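You operate a simulated robot arm through the tools that you are given. There is no shell and no other tool.

Carry out the task below with a simulated robot arm. There is one attempt and no reset: what you move stays moved.

## Task
Soap a patch of the wash tray and scrub off the cup ring.
Fine: soap from the soap tray; the pad goes back; the wash tray stays between its ribs. A coat counts when it lies all over at full strength: go over it till it gets no stronger. What is to be rubbed or washed off counts as gone when no trace of it is left.

The check looks at the end state, three seconds after you hand in, the way a careful person would. Anything else that was tipped, shoved, dropped, spilled or broken makes it a failure.

## Robot
A 6-joint arm with a two-finger parallel gripper, fixed in place. Base frame: the origin is on the floor under the middle of its stand, x ahead of it, y to its left, z up; the work surface is at about z = 85. Units: cm, degrees, N and s.
With the tool pointing down near the work surface it reaches from about 26 to 68 cm from the base axis. Its first joint turns from -66.0 to 66.0 degrees. Payload 2.9 kg.
The tool frame sits at the grasp point between the pads (the TCP): z along the fingers, y along the line on which they close. The tips reach 3 cm beyond it. Largest opening 11 cm; finger width 2, thickness 1; the body of the gripper, 4.8 by 11.2 cm, starts 5.5 cm behind the TCP.
Orientation is that of the tool frame in the base frame, as a unit quaternion [x, y, z, w]. With the fingers straight down and closing along the base's y, the tool's x points along the base's -x, its y along +y and its z along -z.

## Interface
- The arm moves only by the tool move_arm. Its argument "rows" is a list of rows, each an object (a shift or turn left out is 0, a gripper value left out holds the last) with "rotation": the turn, a rotation vector about the tool's x, y, z in units of 6 degrees (1.0 is 6 degrees), a list of three; "linear": the shift along the tool's x, y, z in units of 20 mm (1.0 is 20 mm), a list of three; "grip": the opening, from 0 (shut) to 1 (fully open). In form: [{"rotation": [ax, ay, az], "linear": [dx, dy, dz], "grip": grip}, ...]. A call has 1 to 20 rows; each row shifts and turns the commanded pose from where the row before left it, along the tool's axes as they then stand. A call with a number of a shift or a turn outside -1 to 1 is refused whole. Rows are played at 5 a second. More than 5 cm and 8.6 degrees between two rows, or a gripper value outside its range, and nothing of the call is played. Where a pose cannot be reached the arm comes as near as it can. A force on the tool above 90 N (or 10 N above the force at the start of the call, whichever is more), or a blocked arm, ends the call early, and 0.2 s more pass. Each finger travels about 10.8 cm/s and halts on what it meets, pressing with about 36 N; the grip force reading is that of the motor and also rises with nothing between the fingers. The clock runs only during rows and for 0.2 s after the last one: add rows that do not move to give the fingers time. The reply holds the time, the measured pose of the TCP, the force on the tool along the base axes, the opening and the grip force, in the units named above and with some noise, with the torque about the TCP (base axes, N m) and any sound that the robot's microphone picked up, and new pictures: "pictures" is both (left out), scene, wrist or none.
- Cameras (640 x 400 px; columns grow to the right, rows downward): "scene" is fixed at [8.03, 42.9, 137.65]; the picture's right is [-0.81, -0.59, 0.00], its down [-0.34, 0.46, -0.82] and it looks along [0.49, -0.66, -0.57] (base axes); focal length 357 px, centre (320, 200). "wrist" rides on the gripper at [7.2, 1.7, -10.3] in the tool frame; the picture's right is [-0.23, 0.97, 0.00], its down [-0.76, -0.18, -0.62] and it looks along [-0.61, -0.14, 0.78] (tool axes); focal length 222 px, centre (320, 200). There is no depth. A picture from a camera that has moved, and an enlarged one, comes with that camera's place and axes in the base frame and with its lens. The place of the scene camera against the robot may be out by one fixed shift of up to 1.2 cm in any direction.
- enlarge(camera, box): a new picture of the part [left, top, right, bottom] of that camera's present view, enlarged. No time passes.
- finish_job(): hands the job in; it is judged then, once.

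Nothing tells you positions but the pictures and the camera data. Unless the task says otherwise, let go and move clear before handing in.

The tools are called after "Call:" as name(argument=value, ...) on one line, values as JSON. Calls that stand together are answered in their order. move_arm: Moves the arm, as the interface text tells. Its arguments: {"type":"object","properties":{"rows":{"type":"array","items":{"type":"object","properties":{"rotation":{"type":"array","items":{"type":"number"}},"linear":{"type":"array","items":{"type":"number"}},"grip":{"type":"number"}}}},"pictures":{"type":"string","enum":["both","scene","wrist","none"]}},"required":["rows"]} The other tools are called the same way: enlarge (camera, box) takes an enlarged picture of a part of a camera's view; finish_job () hands the job in.

At the start:

```text
t: 0.0
position: [41.07, -3.08, 114.58]
ee_rot: [0.0, 1.0, 0.0, 0.0]
wrist_force: [-0.2, 0.2, 0.0]
ft_torque: [0.02, 0.03, -0.02]
finger_gap: 10.97
grasp_force: 0.0
```

scene: 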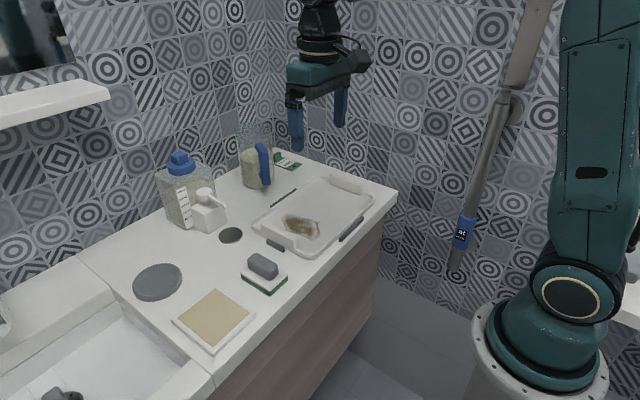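
wrist: 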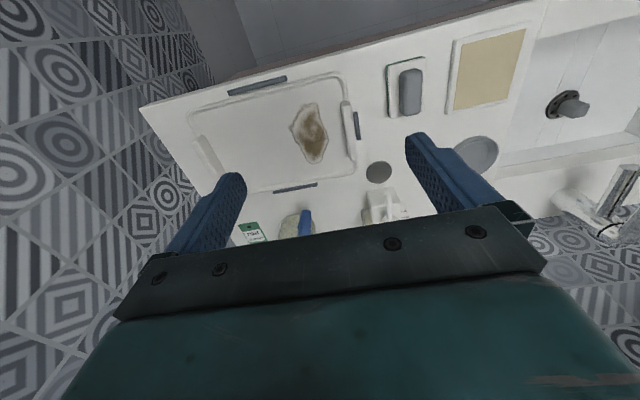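

I see a counter with a wash tray (with brown ring stain), a grey-handled scrub pad with green/white base, a yellow soap tray, and bottles. I'll look at enlarged views first to locate things.

Call:
enlarge(camera="scene", box=[120, 120, 420, 370])

Call:
enlarge(camera="wrist", box=[130, 0, 560, 250])

Call:
enlarge(camera="scene", box=[230, 160, 400, 270])

Call:
enlarge(camera="scene", box=[160, 230, 310, 360])

```text
1.60 times, centred on (270, 245) of scene
camera zoom: at [8.03, 42.9, 137.65], right [-0.81, -0.59, 0.0], down [-0.34, 0.46, -0.82], along [0.49, -0.66, -0.57], focal length 572 px, centre (400, 128)
```

zoom: 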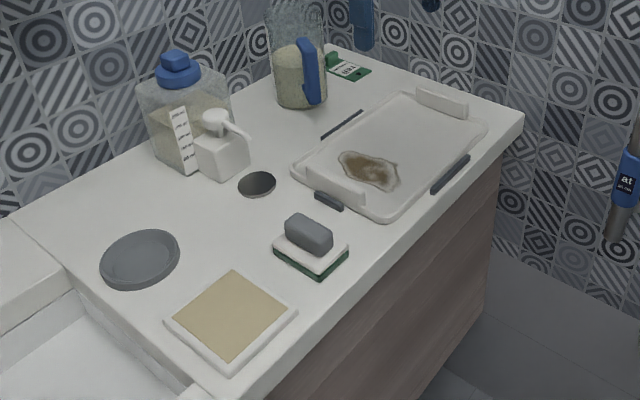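

```text
1.49 times, centred on (345, 125) of wrist
camera zoom: at [33.79, -1.2, 125.05], right [0.23, 0.97, 0.0], down [0.76, -0.18, 0.62], along [0.61, -0.14, -0.78], focal length 331 px, centre (283, 312)
```

zoom: 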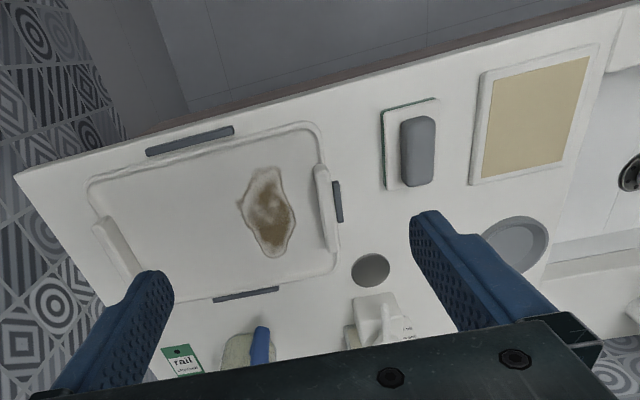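

```text
3.64 times, centred on (315, 215) of scene
camera zoom: at [8.03, 42.9, 137.65], right [-0.81, -0.59, 0.0], down [-0.34, 0.46, -0.82], along [0.49, -0.66, -0.57], focal length 1300 px, centre (338, 146)
```

zoom: 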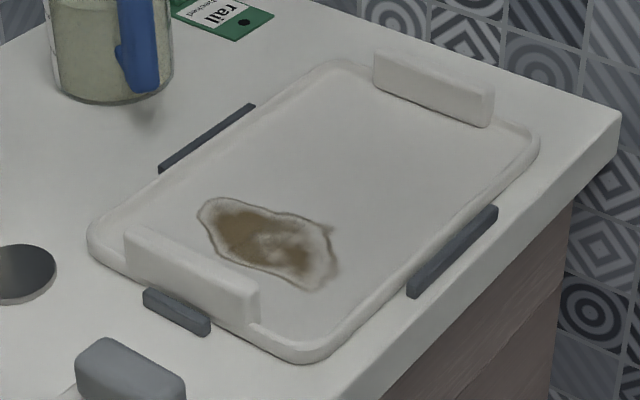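

```text
3.08 times, centred on (235, 295) of scene
camera zoom: at [8.03, 42.9, 137.65], right [-0.81, -0.59, 0.0], down [-0.34, 0.46, -0.82], along [0.49, -0.66, -0.57], focal length 1100 px, centre (582, -92)
```

zoom: 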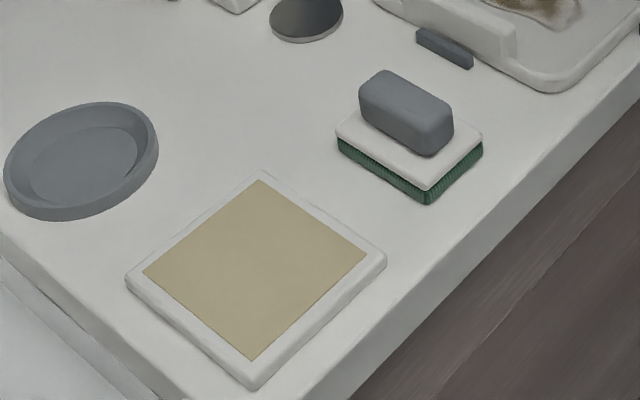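

The tray lies at roughly x 41–59, y −26–1, with the stain near (49, −6.5). The pad is at about (44.5, 10) with its handle along x, and the soap tray is at about (45, 22). I'll move in for a closer look at the stain and tray.

Call:
move_arm(rows=[{"linear": [-0.3, -0.5, 1]}, {"linear": [-0.3, -0.5, 1]}, {"linear": [-0.3, -0.5, 1]}, {"linear": [-0.3, -0.5, 1]}, {"linear": [-0.3, -0.3, 1]}, {"linear": [0, 0, 0]}])

```text
t: 1.4
position: [43.98, -7.72, 104.7]
ee_rot: [0.0, 1.0, 0.0, 0.0]
wrist_force: [-1.0, 0.7, -0.7]
ft_torque: [0.03, 0.02, 0.04]
finger_gap: 11.01
grasp_force: 0.1
camera wrist: at [36.74, -5.87, 115.02], right [0.23, 0.97, 0.0], down [0.76, -0.18, 0.62], along [0.61, -0.14, -0.78], focal length 222 px, centre (320, 200)
```

scene: 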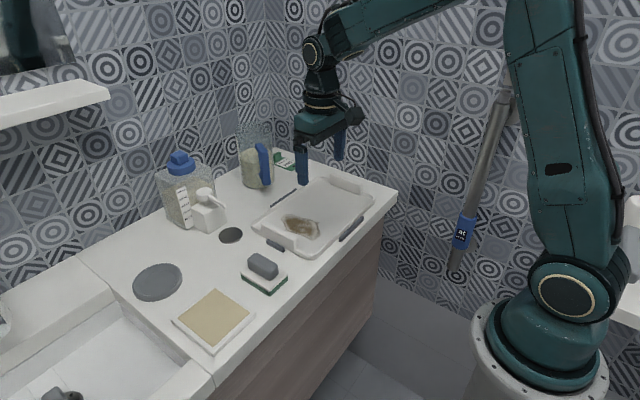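
wrist: 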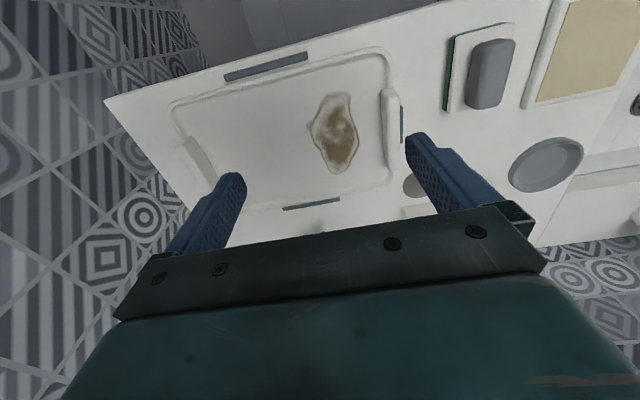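

Call:
enlarge(camera="wrist", box=[160, 40, 420, 220])

Call:
enlarge(camera="wrist", box=[280, 70, 400, 190])

Call:
enlarge(camera="wrist", box=[400, 0, 640, 150])

Call:
enlarge(camera="scene", box=[250, 190, 350, 260])

```text
2.22 times, centred on (290, 130) of wrist
camera zoom: at [36.74, -5.87, 115.02], right [0.23, 0.97, 0.0], down [0.76, -0.18, 0.62], along [0.61, -0.14, -0.78], focal length 494 px, centre (387, 356)
```

zoom: 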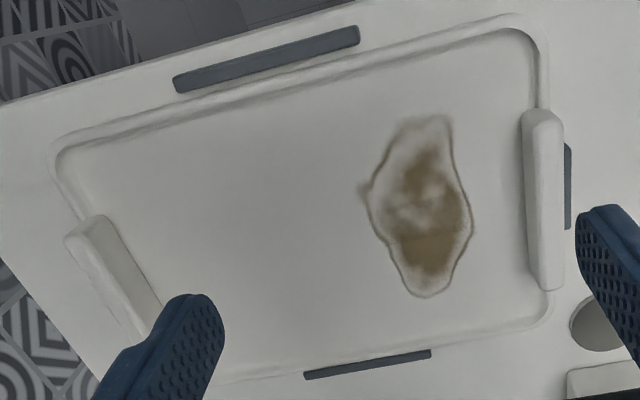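

```text
3.33 times, centred on (340, 130) of wrist
camera zoom: at [36.74, -5.87, 115.02], right [0.23, 0.97, 0.0], down [0.76, -0.18, 0.62], along [0.61, -0.14, -0.78], focal length 740 px, centre (253, 433)
```

zoom: 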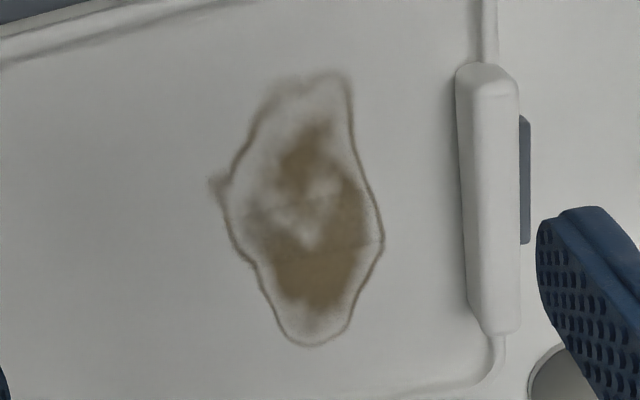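

```text
2.67 times, centred on (520, 75) of wrist
camera zoom: at [36.74, -5.87, 115.02], right [0.23, 0.97, 0.0], down [0.76, -0.18, 0.62], along [0.61, -0.14, -0.78], focal length 592 px, centre (-213, 533)
```

zoom: 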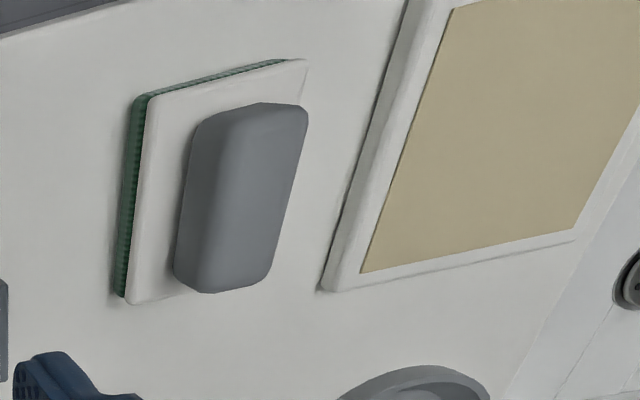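

```text
5.71 times, centred on (300, 225) of scene
camera zoom: at [8.03, 42.9, 137.65], right [-0.81, -0.59, 0.0], down [-0.34, 0.46, -0.82], along [0.49, -0.66, -0.57], focal length 2042 px, centre (434, 57)
```

zoom: 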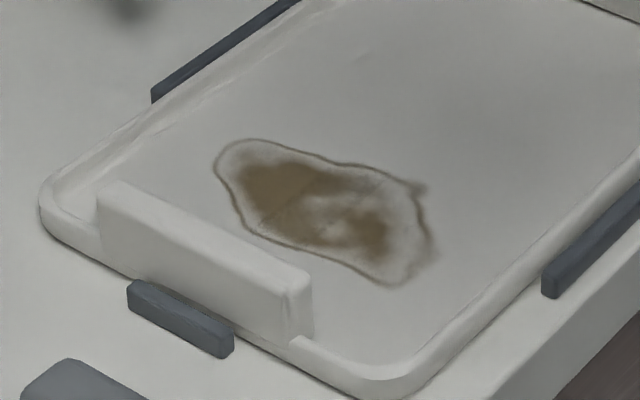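

The pad plate spans about x 41–48.7, y 7.2–12.6, aligned with the axes, and the stain has no marked border around it. Next I'll move above the pad to measure the handle.

Call:
move_arm(rows=[{"linear": [-0.05, 1, 0]}, {"linear": [-0.05, 1, 0]}, {"linear": [-0.05, 1, 0]}, {"linear": [-0.05, 1, 0]}, {"linear": [-0.05, 1, 0.2]}, {"linear": [-0.05, 1, 0.5]}, {"linear": [-0.05, 1, 0.5]}, {"linear": [-0.05, 1, 0.5]}, {"linear": [0, 0.8, 0.5]}, {"linear": [0, 0, 0]}], pictures="both")

Call:
enlarge(camera="wrist", box=[200, 20, 460, 200])

```text
t: 3.6
position: [44.8, 9.79, 100.18]
ee_rot: [0.0, 1.0, 0.0, 0.001]
wrist_force: [0.3, 0.2, 0.1]
ft_torque: [-0.05, 0.0, 0.0]
finger_gap: 10.99
grasp_force: 0.1
camera wrist: at [37.54, 11.82, 110.62], right [0.23, 0.97, 0.0], down [0.76, -0.18, 0.62], along [0.61, -0.14, -0.78], focal length 222 px, centre (320, 200)
```

scene: 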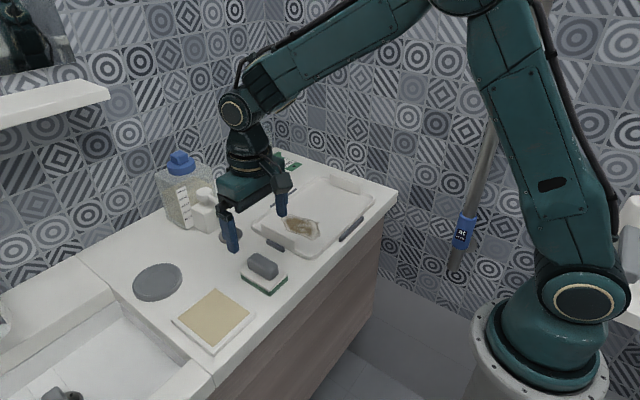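
wrist: 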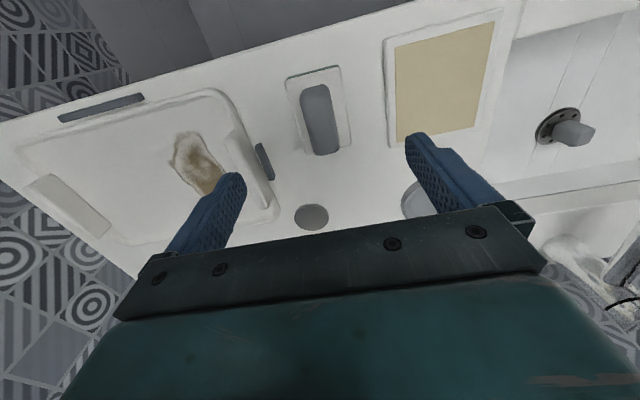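

```text
2.22 times, centred on (330, 110) of wrist
camera zoom: at [37.54, 11.82, 110.62], right [0.23, 0.97, 0.0], down [0.76, -0.18, 0.62], along [0.61, -0.14, -0.78], focal length 494 px, centre (298, 400)
```

zoom: 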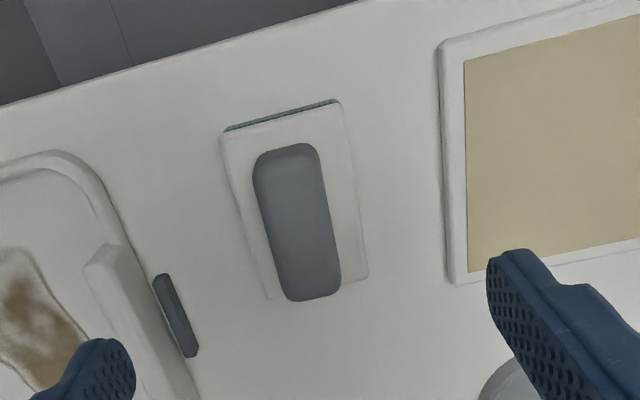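

The plate top is at about z 86.7, and the handle is about 6 by 2.9 cm, centred near (45.0, 10.3). I'll part-close the fingers and descend around it in stages.

Call:
move_arm(rows=[{"linear": [-0.1, 0.23, 0], "grip": 0.62}, {"linear": [0, 0, 0]}, {"linear": [0, 0, 1]}, {"linear": [0, 0, 1]}, {"linear": [0, 0, 1]}, {"linear": [0, 0, 0.8]}, {"linear": [0, 0, 0]}, {"linear": [0, 0, 0]}])

Call:
enlarge(camera="scene", box=[200, 210, 320, 310])

Call:
enlarge(camera="wrist", box=[200, 50, 440, 210])

```text
t: 5.4
position: [45.14, 10.42, 92.58]
ee_rot: [0.0, 1.0, -0.001, 0.0]
wrist_force: [0.5, 0.5, -0.1]
ft_torque: [0.0, -0.01, 0.0]
finger_gap: 6.82
grasp_force: 0.0
camera wrist: at [37.81, 12.25, 103.04], right [0.23, 0.97, 0.0], down [0.76, -0.18, 0.62], along [0.61, -0.14, -0.78], focal length 222 px, centre (320, 200)
```

scene: 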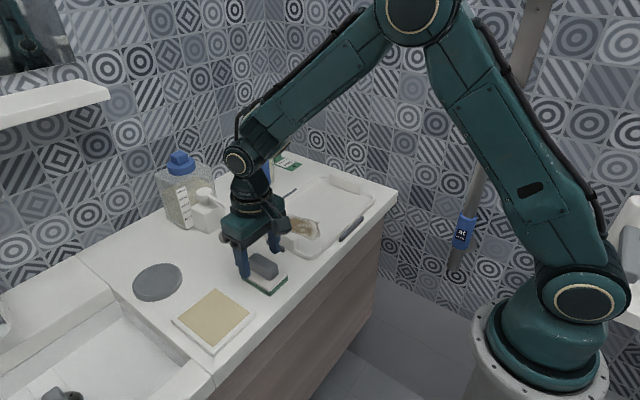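
wrist: 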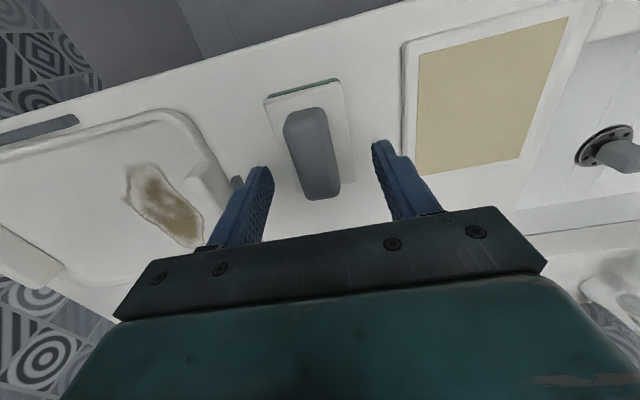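

```text
4.00 times, centred on (260, 260) of scene
camera zoom: at [8.03, 42.9, 137.65], right [-0.81, -0.59, 0.0], down [-0.34, 0.46, -0.82], along [0.49, -0.66, -0.57], focal length 1430 px, centre (560, -40)
```

zoom: 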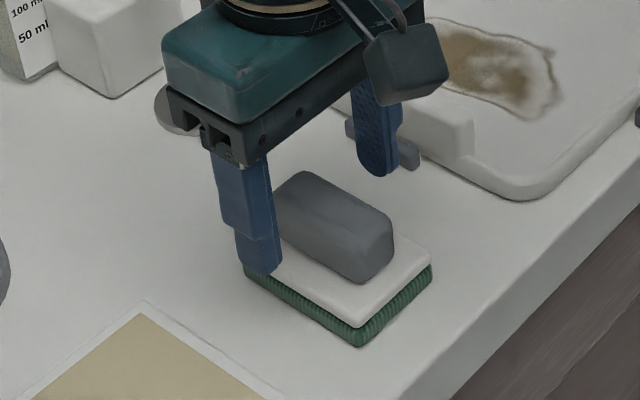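

```text
2.50 times, centred on (320, 130) of wrist
camera zoom: at [37.81, 12.25, 103.04], right [0.23, 0.97, 0.0], down [0.76, -0.18, 0.62], along [0.61, -0.14, -0.78], focal length 555 px, centre (320, 375)
```

zoom: 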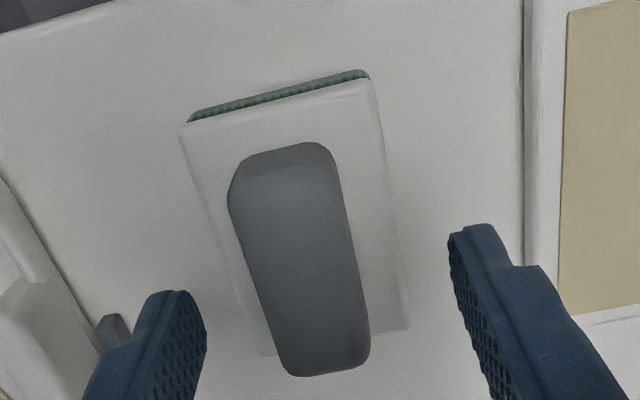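

The pad's handle centre looks to be near y 9.95, so I'll shift slightly, descend so the tips sit just above the plate, and part-close the fingers to check.

Call:
move_arm(rows=[{"linear": [0, -0.2, 0]}, {"linear": [0, 0, 0.6]}, {"linear": [0, 0, 0.55]}, {"linear": [0, 0, 0], "grip": 0.36}, {"linear": [0, 0, 0]}, {"linear": [0, 0, 0]}])

Call:
enlarge(camera="scene", box=[200, 210, 320, 310])

Call:
enlarge(camera="wrist", box=[200, 50, 440, 210])

```text
t: 6.8
position: [45.15, 10.12, 90.35]
ee_rot: [0.0, 1.0, 0.0, 0.0]
wrist_force: [-0.3, -0.1, -0.5]
ft_torque: [0.0, -0.01, -0.01]
finger_gap: 3.96
grasp_force: 0.1
camera wrist: at [37.8, 11.89, 100.74], right [0.23, 0.97, 0.0], down [0.76, -0.18, 0.62], along [0.61, -0.14, -0.78], focal length 222 px, centre (320, 200)
```

scene: 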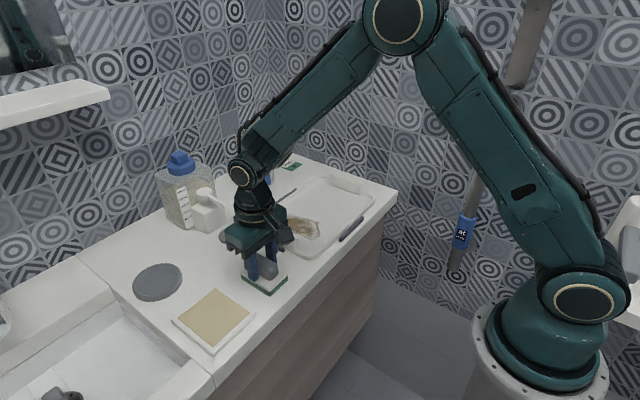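
wrist: 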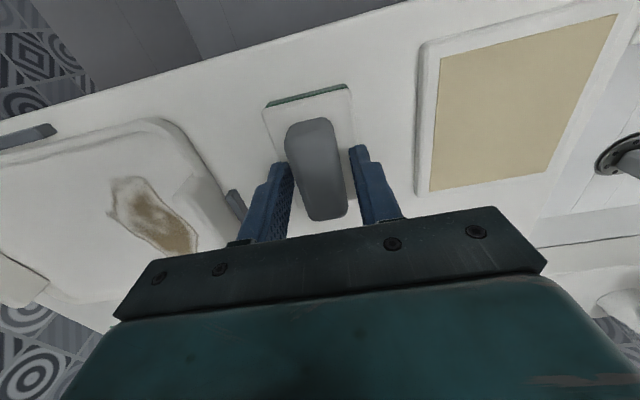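

```text
4.00 times, centred on (260, 260) of scene
camera zoom: at [8.03, 42.9, 137.65], right [-0.81, -0.59, 0.0], down [-0.34, 0.46, -0.82], along [0.49, -0.66, -0.57], focal length 1430 px, centre (560, -40)
```

zoom: 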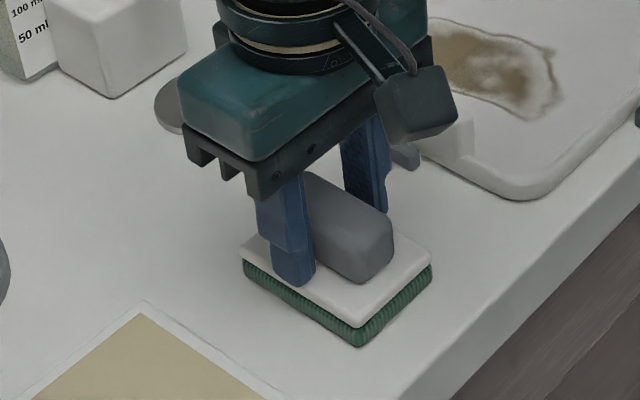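

```text
2.50 times, centred on (320, 130) of wrist
camera zoom: at [37.8, 11.89, 100.74], right [0.23, 0.97, 0.0], down [0.76, -0.18, 0.62], along [0.61, -0.14, -0.78], focal length 555 px, centre (320, 375)
```

zoom: 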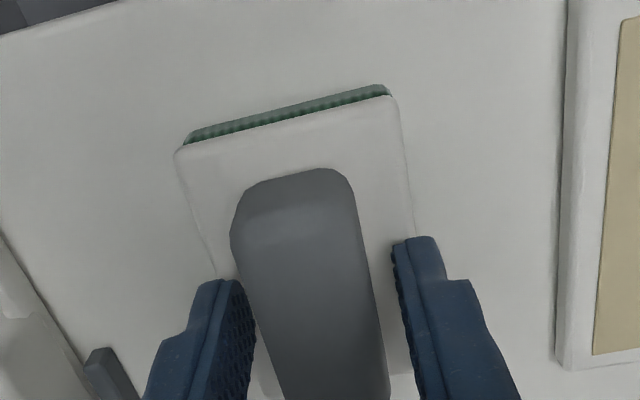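

Handle is nearly centred between the fingers; I'll nudge slightly and close.

Call:
move_arm(rows=[{"linear": [0, -0.08, 0]}, {"linear": [0, 0, 0], "grip": 0.3}, {"linear": [0, 0, 0], "grip": 0.1}, {"linear": [0, 0, 0]}, {"linear": [0, 0, 0]}, {"linear": [0, 0, 0]}])

Call:
enlarge(camera="scene", box=[200, 210, 320, 310])

```text
t: 8.2
position: [45.13, 9.8, 90.32]
ee_rot: [0.0, 1.0, 0.0, 0.0]
wrist_force: [0.4, -1.0, 1.1]
ft_torque: [0.0, 0.0, 0.0]
finger_gap: 2.73
grasp_force: 35.8
camera wrist: at [37.79, 11.71, 100.76], right [0.23, 0.97, 0.0], down [0.76, -0.18, 0.62], along [0.61, -0.14, -0.78], focal length 222 px, centre (320, 200)
```

scene: 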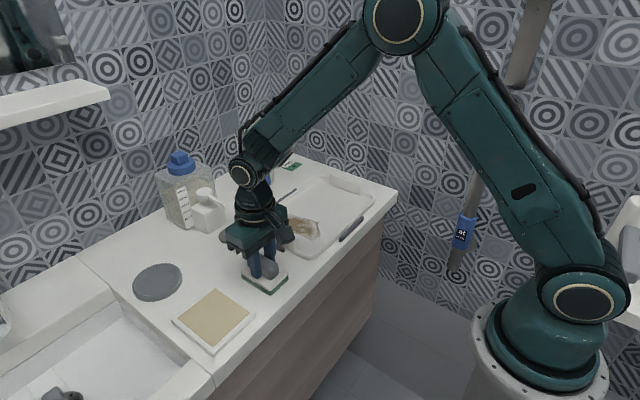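
wrist: 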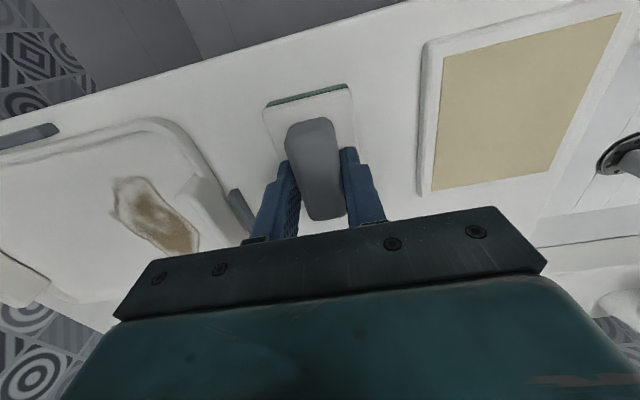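

```text
4.00 times, centred on (260, 260) of scene
camera zoom: at [8.03, 42.9, 137.65], right [-0.81, -0.59, 0.0], down [-0.34, 0.46, -0.82], along [0.49, -0.66, -0.57], focal length 1430 px, centre (560, -40)
```

zoom: 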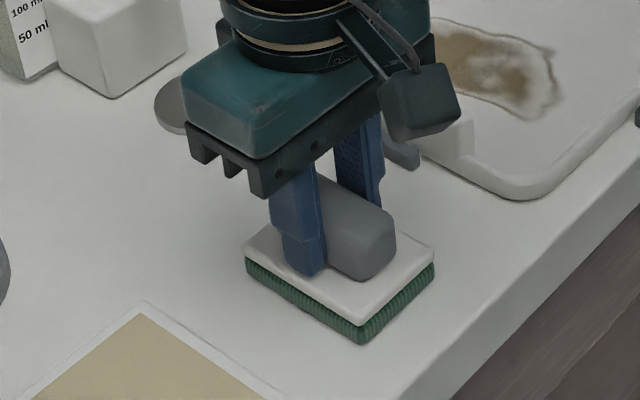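

The handle is gripped at 2.73 cm; pad home TCP is about (45.07, 9.82, 90.28). I'll lift it and carry it over the soap tray.

Call:
move_arm(rows=[{"linear": [0, 0, -0.3]}, {"linear": [0, 0, -0.7]}, {"linear": [0, 0, -1]}, {"linear": [0, 0, -0.5]}, {"linear": [0, 0, 0]}])

Call:
enlarge(camera="scene", box=[160, 200, 320, 360])

```text
t: 9.4
position: [45.08, 9.84, 95.4]
ee_rot: [0.0, 1.0, 0.0, 0.0]
wrist_force: [0.6, 0.1, -1.4]
ft_torque: [0.01, 0.0, 0.01]
finger_gap: 2.7
grasp_force: 35.8
camera wrist: at [37.8, 11.71, 105.77], right [0.23, 0.97, 0.0], down [0.76, -0.18, 0.62], along [0.61, -0.14, -0.78], focal length 222 px, centre (320, 200)
```

scene: 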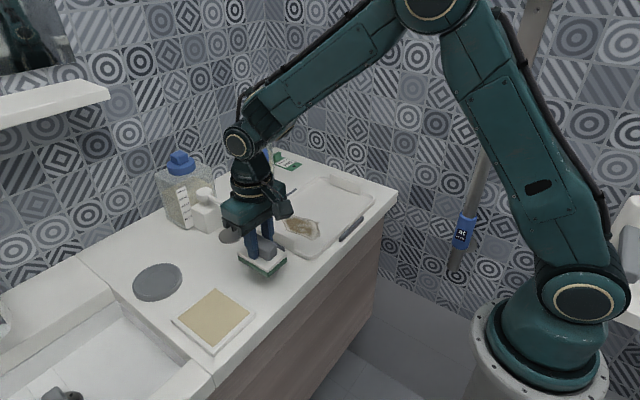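
wrist: 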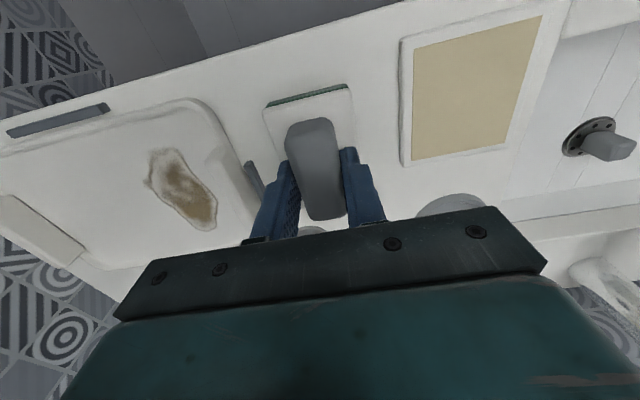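

```text
2.50 times, centred on (240, 280) of scene
camera zoom: at [8.03, 42.9, 137.65], right [-0.81, -0.59, 0.0], down [-0.34, 0.46, -0.82], along [0.49, -0.66, -0.57], focal length 894 px, centre (520, 0)
```

zoom: 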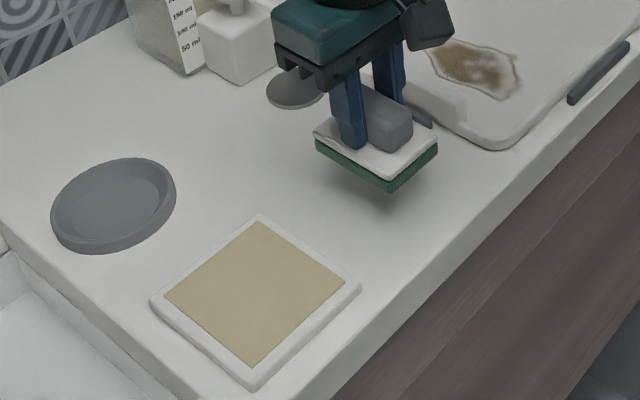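

Pad lifted cleanly. Now over the soap tray centre at about (45.8, 22.1), staying a bit above.

Call:
move_arm(rows=[{"linear": [-0.06, 1, 0]}, {"linear": [-0.06, 1, 0]}, {"linear": [-0.06, 1, 0]}, {"linear": [-0.06, 1, 0]}, {"linear": [-0.06, 1, 0]}, {"linear": [-0.06, 1, 0]}, {"linear": [0, 0.14, 0.5]}, {"linear": [0, 0, 0.5]}, {"linear": [0, 0, 0]}, {"linear": [0, 0, 0]}])

Call:
enlarge(camera="scene", box=[140, 240, 290, 360])

Call:
enlarge(camera="wrist", box=[200, 50, 440, 210])

```text
t: 11.6
position: [45.95, 22.21, 93.3]
ee_rot: [0.0, 1.0, 0.0, 0.0]
wrist_force: [1.5, 1.0, -0.6]
ft_torque: [-0.04, -0.01, 0.01]
finger_gap: 2.71
grasp_force: 35.6
camera wrist: at [38.53, 23.99, 103.77], right [0.23, 0.97, 0.0], down [0.76, -0.18, 0.62], along [0.61, -0.14, -0.78], focal length 222 px, centre (320, 200)
```

scene: 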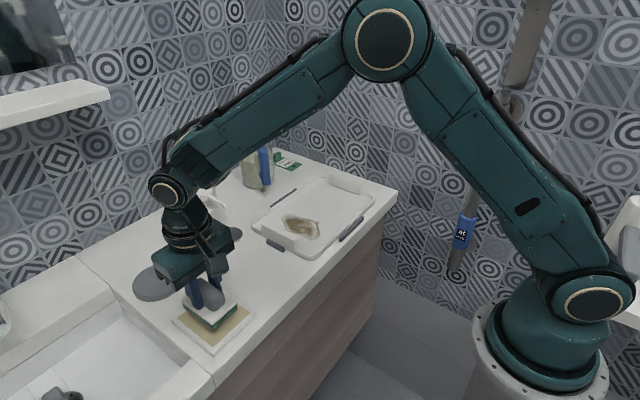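
wrist: 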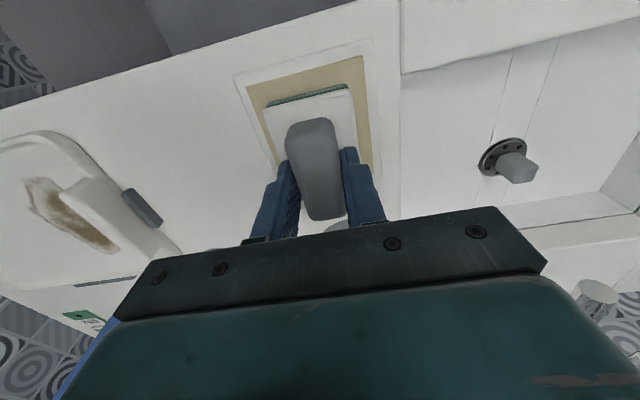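

```text
3.33 times, centred on (215, 300) of scene
camera zoom: at [8.03, 42.9, 137.65], right [-0.81, -0.59, 0.0], down [-0.34, 0.46, -0.82], along [0.49, -0.66, -0.57], focal length 1192 px, centre (670, -133)
```

zoom: 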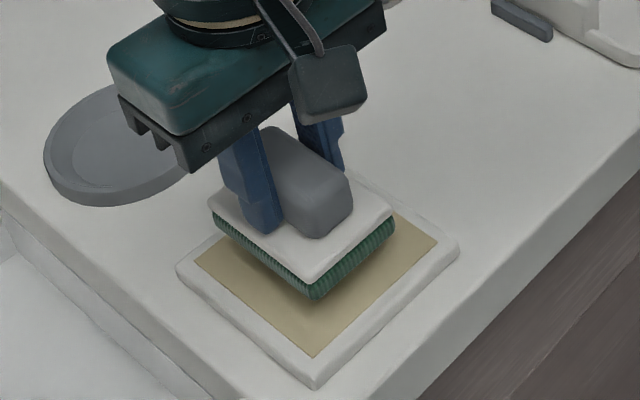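

```text
2.50 times, centred on (320, 130) of wrist
camera zoom: at [38.53, 23.99, 103.77], right [0.23, 0.97, 0.0], down [0.76, -0.18, 0.62], along [0.61, -0.14, -0.78], focal length 555 px, centre (320, 375)
```

zoom: 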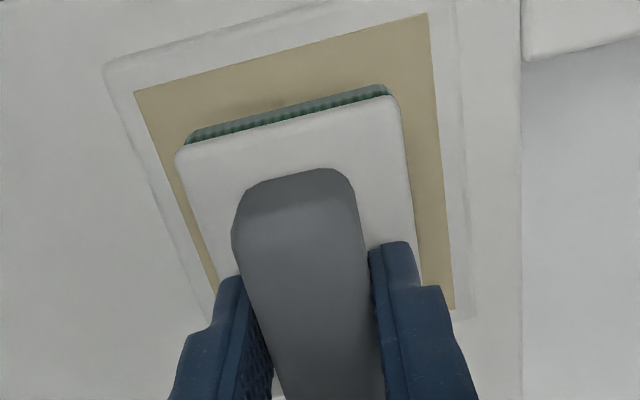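

Pad is centred over the soap with about 1 cm margins. Lowering in small steps to feel contact.

Call:
move_arm(rows=[{"linear": [0, 0, 0.25]}, {"linear": [0, 0, 0.25]}, {"linear": [0, 0, 0.15]}, {"linear": [0, 0, 0]}], pictures="scene")

Call:
enlarge(camera="scene", box=[140, 240, 290, 360])

```text
t: 12.6
position: [45.85, 22.12, 92.02]
ee_rot: [0.0, 1.0, 0.0, 0.0]
wrist_force: [0.2, 0.3, -0.4]
ft_torque: [-0.02, 0.0, -0.04]
finger_gap: 2.74
grasp_force: 35.9
```

scene: 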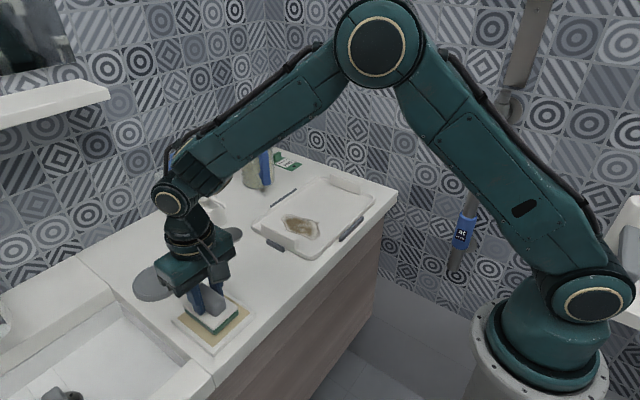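

```text
3.33 times, centred on (215, 300) of scene
camera zoom: at [8.03, 42.9, 137.65], right [-0.81, -0.59, 0.0], down [-0.34, 0.46, -0.82], along [0.49, -0.66, -0.57], focal length 1192 px, centre (670, -133)
```

zoom: 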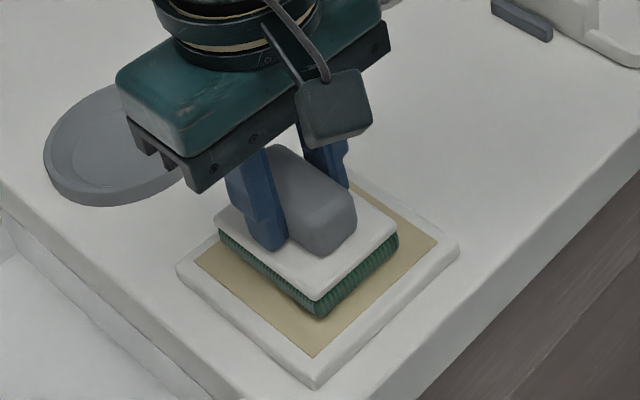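

Not yet touching (pad bottom ≈ 86.7). Continuing down in 1 mm steps.

Call:
move_arm(rows=[{"linear": [0, 0, 0.05]}, {"linear": [0, 0, 0.05]}, {"linear": [0, 0, 0.05]}, {"linear": [0, 0, 0.05]}, {"linear": [0, 0, 0]}], pictures="none")

```text
t: 13.8
position: [45.81, 22.21, 91.73]
ee_rot: [0.0, 1.0, 0.001, 0.0]
wrist_force: [-0.2, -0.1, -1.0]
ft_torque: [0.02, -0.04, 0.04]
finger_gap: 2.75
grasp_force: 35.9
```

Call:
move_arm(rows=[{"linear": [0, 0, 0.05]}, {"linear": [0, 0, 0.05]}, {"linear": [0, 0, 0.05]}, {"linear": [0, 0, 0]}], pictures="none")

```text
t: 14.8
position: [45.77, 22.22, 91.47]
ee_rot: [0.0, 1.0, 0.001, 0.0]
wrist_force: [-7.4, -2.4, 26.6]
ft_torque: [-0.19, 0.69, 0.01]
finger_gap: 2.74
grasp_force: 36.0
```

Contact at about z 91.4 with 27 N. I'll ease slightly and hold, then lift and look at the pad and soap.

Call:
move_arm(rows=[{"linear": [0, 0, -0.03]}, {"linear": [0, 0, 0]}, {"linear": [0, 0, 0]}, {"linear": [0, 0, 0]}], pictures="scene")

Call:
enlarge(camera="scene", box=[140, 240, 290, 360])

```text
t: 15.8
position: [45.8, 22.15, 91.53]
ee_rot: [-0.001, 1.0, 0.001, 0.002]
wrist_force: [-4.5, -0.3, 28.5]
ft_torque: [-0.05, 0.25, 0.01]
finger_gap: 2.72
grasp_force: 36.0
```

scene: 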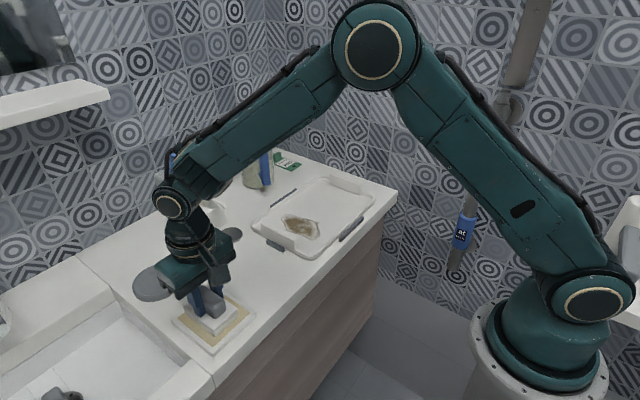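

```text
3.33 times, centred on (215, 300) of scene
camera zoom: at [7.98, 42.88, 137.66], right [-0.81, -0.59, 0.0], down [-0.34, 0.46, -0.82], along [0.49, -0.66, -0.57], focal length 1192 px, centre (670, -133)
```

zoom: 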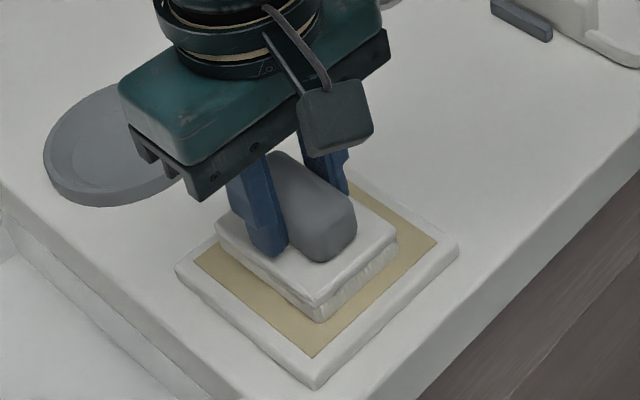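

The scrubber has turned white, so it is loaded with soap. I'll lift straight up and carry it high over to the wash tray above the stain.

Call:
move_arm(rows=[{"linear": [0, 0, -0.3]}, {"linear": [0, 0, -0.7]}, {"linear": [0, 0, -1]}, {"linear": [0, 0, -1]}, {"linear": [0, 0, 0]}], pictures="scene")

Call:
enlarge(camera="scene", box=[140, 230, 290, 360])

```text
t: 17.0
position: [45.8, 22.17, 97.33]
ee_rot: [0.0, 1.0, 0.0, 0.0]
wrist_force: [0.2, -0.1, -1.0]
ft_torque: [0.01, -0.01, 0.03]
finger_gap: 2.7
grasp_force: 36.4
```

scene: 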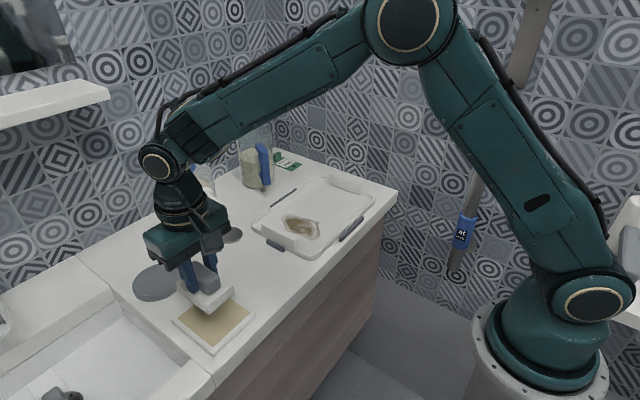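

```text
3.08 times, centred on (215, 295) of scene
camera zoom: at [8.03, 42.9, 137.65], right [-0.81, -0.59, 0.0], down [-0.34, 0.46, -0.82], along [0.49, -0.66, -0.57], focal length 1100 px, centre (643, -92)
```

zoom: 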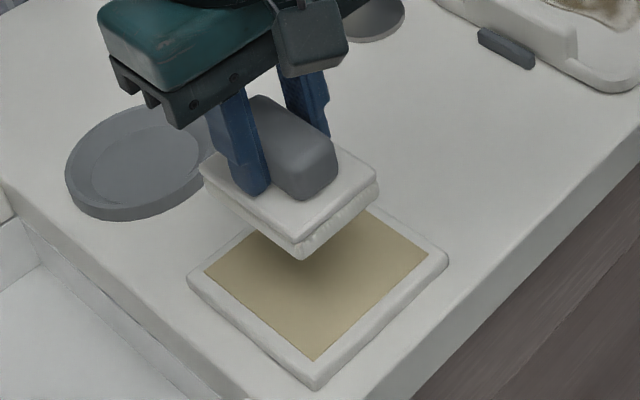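

The pad is fully loaded and the soap tray is undisturbed. Now carrying it to above the stain at about (47.2, −5.3).

Call:
move_arm(rows=[{"linear": [-0.05, -0.9786, 0]}, {"linear": [-0.05, -0.9786, 0]}, {"linear": [-0.05, -0.9786, 0]}, {"linear": [-0.05, -0.9786, 0]}, {"linear": [-0.05, -0.9786, 0]}, {"linear": [-0.05, -0.9786, 0]}, {"linear": [-0.05, -0.9786, 0]}, {"linear": [-0.05, -0.9786, 0]}, {"linear": [-0.05, -0.9786, 0]}, {"linear": [-0.05, -0.9786, 0]}, {"linear": [-0.05, -0.9786, 0]}, {"linear": [-0.05, -0.9786, 0]}, {"linear": [-0.05, -0.9786, 0]}, {"linear": [-0.05, -0.9786, 0]}, {"linear": [0, 0, 0]}, {"linear": [0, 0, 0]}])

Call:
enlarge(camera="scene", box=[230, 160, 400, 280])

Call:
enlarge(camera="wrist", box=[180, 50, 460, 230])

```text
t: 20.4
position: [47.26, -5.36, 97.43]
ee_rot: [0.0, 1.0, -0.001, 0.001]
wrist_force: [-1.0, -0.6, -0.6]
ft_torque: [0.01, -0.04, -0.02]
finger_gap: 2.73
grasp_force: 35.8
camera wrist: at [39.88, -3.46, 107.82], right [0.23, 0.97, 0.0], down [0.76, -0.18, 0.62], along [0.61, -0.14, -0.78], focal length 222 px, centre (320, 200)
```

scene: 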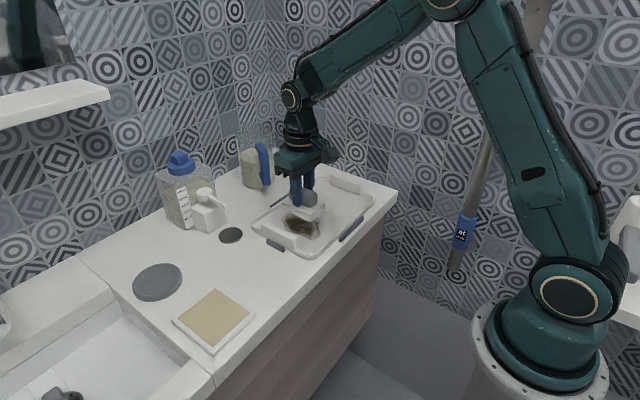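
wrist: 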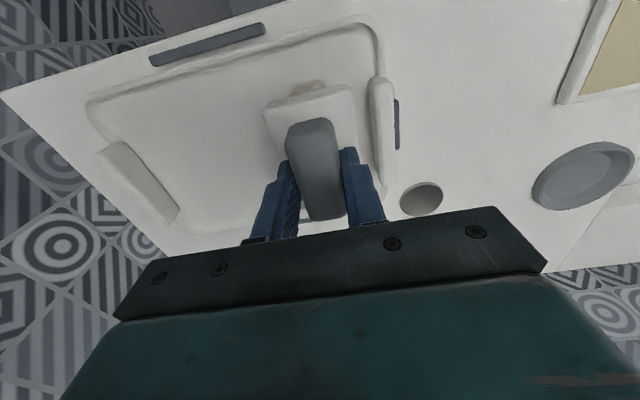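

```text
3.33 times, centred on (315, 220) of scene
camera zoom: at [8.03, 42.9, 137.65], right [-0.81, -0.59, 0.0], down [-0.34, 0.46, -0.82], along [0.49, -0.66, -0.57], focal length 1192 px, centre (337, 133)
```

zoom: 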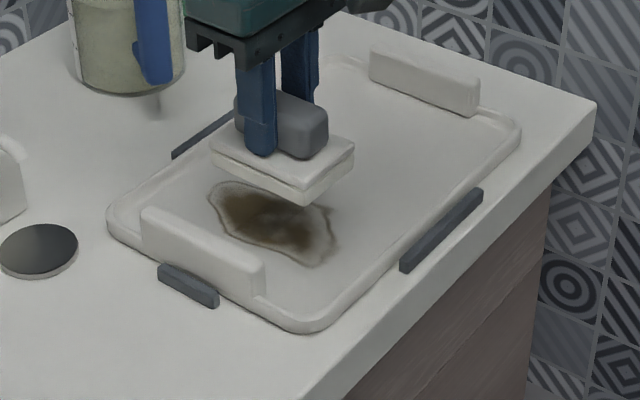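

```text
2.22 times, centred on (320, 140) of wrist
camera zoom: at [39.88, -3.46, 107.82], right [0.23, 0.97, 0.0], down [0.76, -0.18, 0.62], along [0.61, -0.14, -0.78], focal length 494 px, centre (320, 333)
```

zoom: 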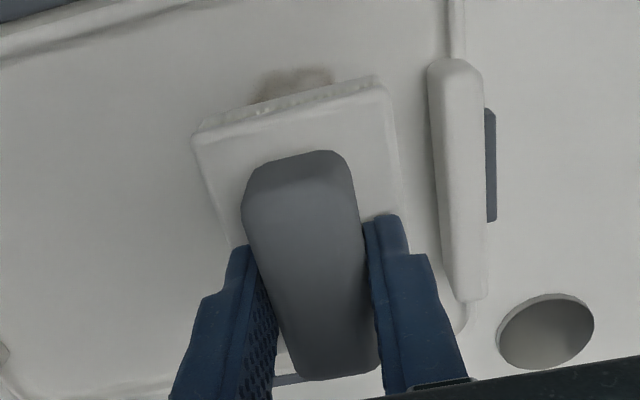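

Positioned above the stain. Descending to feel the tray floor.

Call:
move_arm(rows=[{"linear": [0, 0, 0.8]}, {"linear": [0, 0, 0.8]}, {"linear": [0, 0, 0.6]}, {"linear": [0, 0, 0.4]}, {"linear": [0, 0, 0.1]}, {"linear": [0, 0, 0.05]}, {"linear": [0, 0, 0.05]}, {"linear": [0, 0, 0]}], pictures="none")

```text
t: 22.2
position: [47.08, -5.28, 91.73]
ee_rot: [0.0, 1.0, 0.0, 0.0]
wrist_force: [-0.3, -0.2, 0.1]
ft_torque: [-0.01, -0.02, -0.02]
finger_gap: 2.73
grasp_force: 35.9
```

Call:
move_arm(rows=[{"linear": [0, 0, 0.05]}, {"linear": [0, 0, 0.05]}, {"linear": [0, 0, 0.05]}, {"linear": [0, 0, 0.05]}, {"linear": [0, 0, 0]}], pictures="none")

```text
t: 23.4
position: [47.16, -5.19, 91.37]
ee_rot: [0.0, 1.0, 0.001, 0.0]
wrist_force: [0.7, -0.2, -1.5]
ft_torque: [0.01, 0.0, -0.03]
finger_gap: 2.75
grasp_force: 36.0
```

Call:
move_arm(rows=[{"linear": [0, 0, 0.05]}, {"linear": [0, 0, 0.05]}, {"linear": [0, 0, 0.05]}, {"linear": [0, 0, 0]}], pictures="none")

```text
t: 24.4
position: [47.2, -5.32, 91.0]
ee_rot: [0.0, 1.0, 0.0, 0.0]
wrist_force: [0.1, 0.5, 0.3]
ft_torque: [-0.03, 0.01, -0.01]
finger_gap: 2.7
grasp_force: 36.3
```

Call:
move_arm(rows=[{"linear": [0, 0, 0.05]}, {"linear": [0, 0, 0.05]}, {"linear": [0, 0, 0]}], pictures="none")

```text
t: 25.2
position: [47.24, -5.34, 90.85]
ee_rot: [0.0, 1.0, 0.0, 0.001]
wrist_force: [-1.4, 0.4, 4.5]
ft_torque: [0.0, -0.17, 0.0]
finger_gap: 2.73
grasp_force: 35.7
```

Contact at cmd z ≈ 90.84. I'll press just a bit more and make a first slow stroke in +x.

Call:
move_arm(rows=[{"linear": [0, 0, 0.03]}, {"linear": [-0.3, 0, 0]}, {"linear": [-0.3, 0, 0]}, {"linear": [-0.3, 0, 0]}, {"linear": [-0.3, 0, 0]}, {"linear": [0, 0, 0]}])

Call:
enlarge(camera="scene", box=[230, 160, 400, 280])

Call:
enlarge(camera="wrist", box=[180, 50, 460, 230])

```text
t: 26.6
position: [49.62, -5.26, 90.88]
ee_rot: [0.0, 1.0, -0.001, 0.001]
wrist_force: [-9.0, -1.5, 23.9]
ft_torque: [-0.04, 0.17, 0.01]
finger_gap: 2.74
grasp_force: 36.1
camera wrist: at [42.29, -3.46, 101.32], right [0.23, 0.97, 0.0], down [0.76, -0.18, 0.62], along [0.61, -0.14, -0.78], focal length 222 px, centre (320, 200)
```

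scene: 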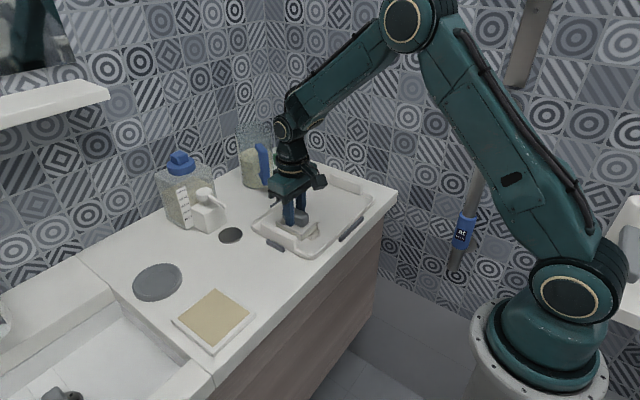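
wrist: 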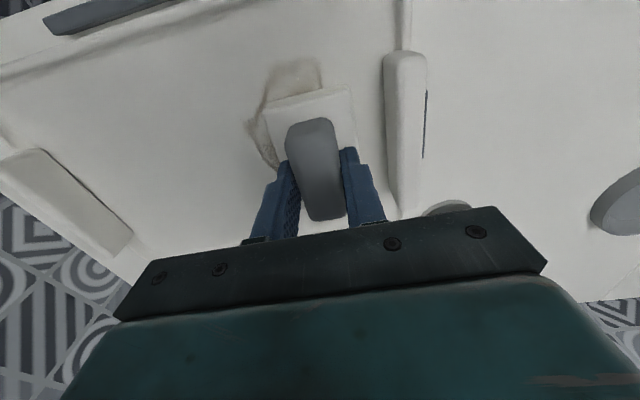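

```text
3.33 times, centred on (315, 220) of scene
camera zoom: at [7.97, 42.9, 137.65], right [-0.81, -0.59, 0.0], down [-0.34, 0.46, -0.82], along [0.49, -0.66, -0.57], focal length 1192 px, centre (337, 133)
```

zoom: 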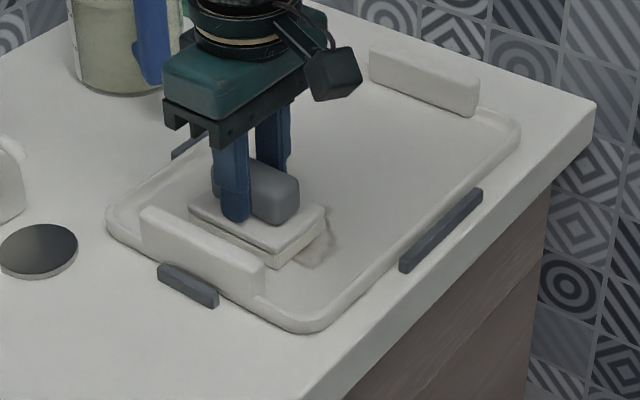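

```text
2.22 times, centred on (320, 140) of wrist
camera zoom: at [42.29, -3.46, 101.32], right [0.23, 0.97, 0.0], down [0.76, -0.18, 0.62], along [0.61, -0.14, -0.78], focal length 494 px, centre (320, 333)
```

zoom: 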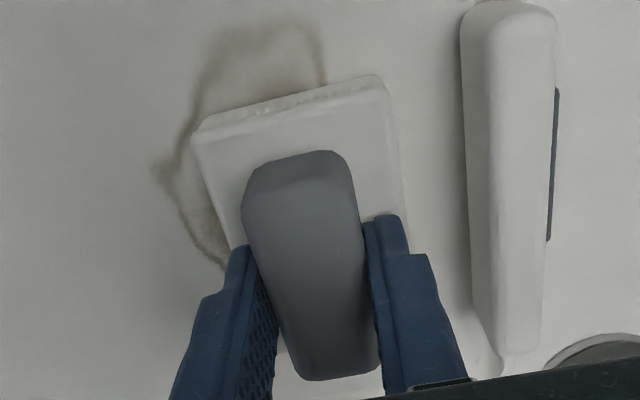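

The stain fades where the pad passed. I'll ease the pressure slightly and continue x-direction strokes in this lane.

Call:
move_arm(rows=[{"linear": [-0.35, 0, -0.02]}, {"linear": [-0.35, 0, 0]}, {"linear": [-0.35, 0, 0]}, {"linear": [-0.35, 0, 0]}, {"linear": [0.4, 0, 0]}, {"linear": [0.4, 0, 0]}, {"linear": [0.4, 0, 0]}, {"linear": [0.4, 0, 0]}, {"linear": [0.4, 0, 0]}, {"linear": [0.4, 0, 0]}, {"linear": [0.4, 0, 0]}, {"linear": [-0.4, 0, 0]}, {"linear": [-0.4, 0, 0]}, {"linear": [-0.4, 0, 0]}, {"linear": [-0.4, 0, 0]}, {"linear": [-0.4, 0, 0]}, {"linear": [-0.4, 0, 0]}, {"linear": [-0.4, 0, 0]}, {"linear": [0, 0, 0]}])

Call:
enlarge(camera="wrist", box=[180, 10, 460, 190])

Call:
enlarge(camera="scene", box=[230, 160, 400, 280])

```text
t: 30.6
position: [52.47, -5.27, 90.78]
ee_rot: [0.0, 1.0, -0.001, 0.0]
wrist_force: [-5.9, -0.3, 10.3]
ft_torque: [-0.02, -0.02, -0.06]
finger_gap: 2.72
grasp_force: 36.1
camera wrist: at [45.13, -3.45, 101.31], right [0.23, 0.97, 0.0], down [0.76, -0.18, 0.62], along [0.61, -0.14, -0.78], focal length 222 px, centre (320, 200)
```

scene: 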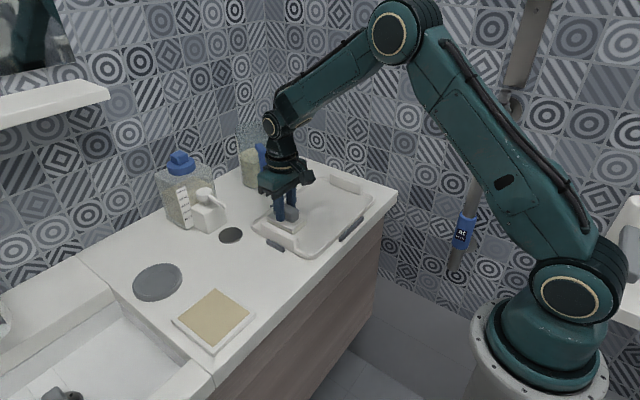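
wrist: 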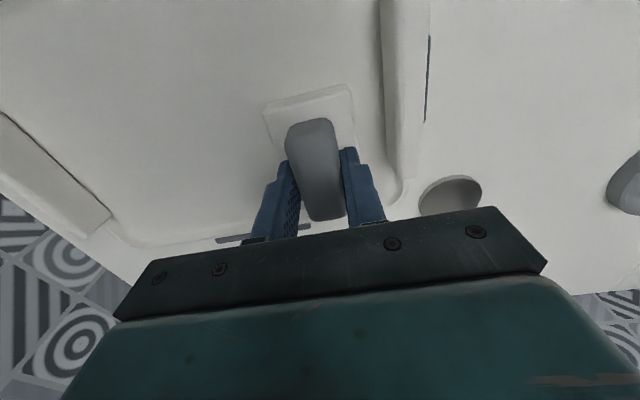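

```text
2.22 times, centred on (320, 100) of wrist
camera zoom: at [45.13, -3.45, 101.31], right [0.23, 0.97, 0.0], down [0.76, -0.18, 0.62], along [0.61, -0.14, -0.78], focal length 494 px, centre (320, 422)
```

zoom: 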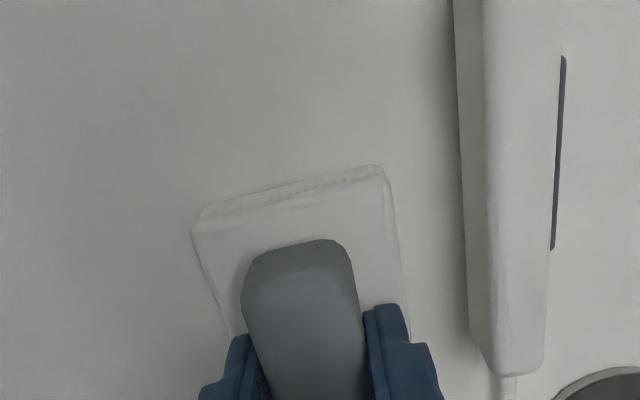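

```text
3.33 times, centred on (315, 220) of scene
camera zoom: at [8.0, 42.9, 137.65], right [-0.81, -0.59, 0.0], down [-0.34, 0.46, -0.82], along [0.49, -0.66, -0.57], focal length 1192 px, centre (337, 133)
```

zoom: 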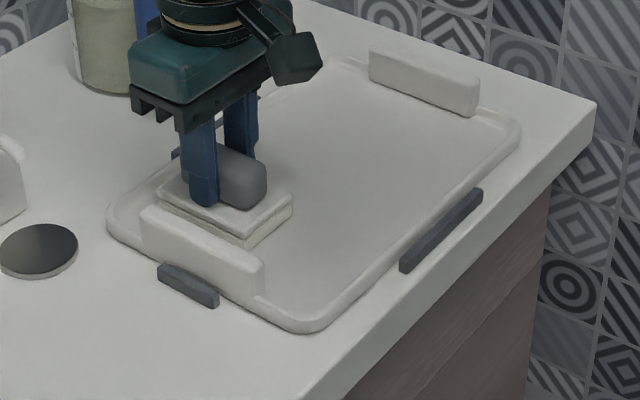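

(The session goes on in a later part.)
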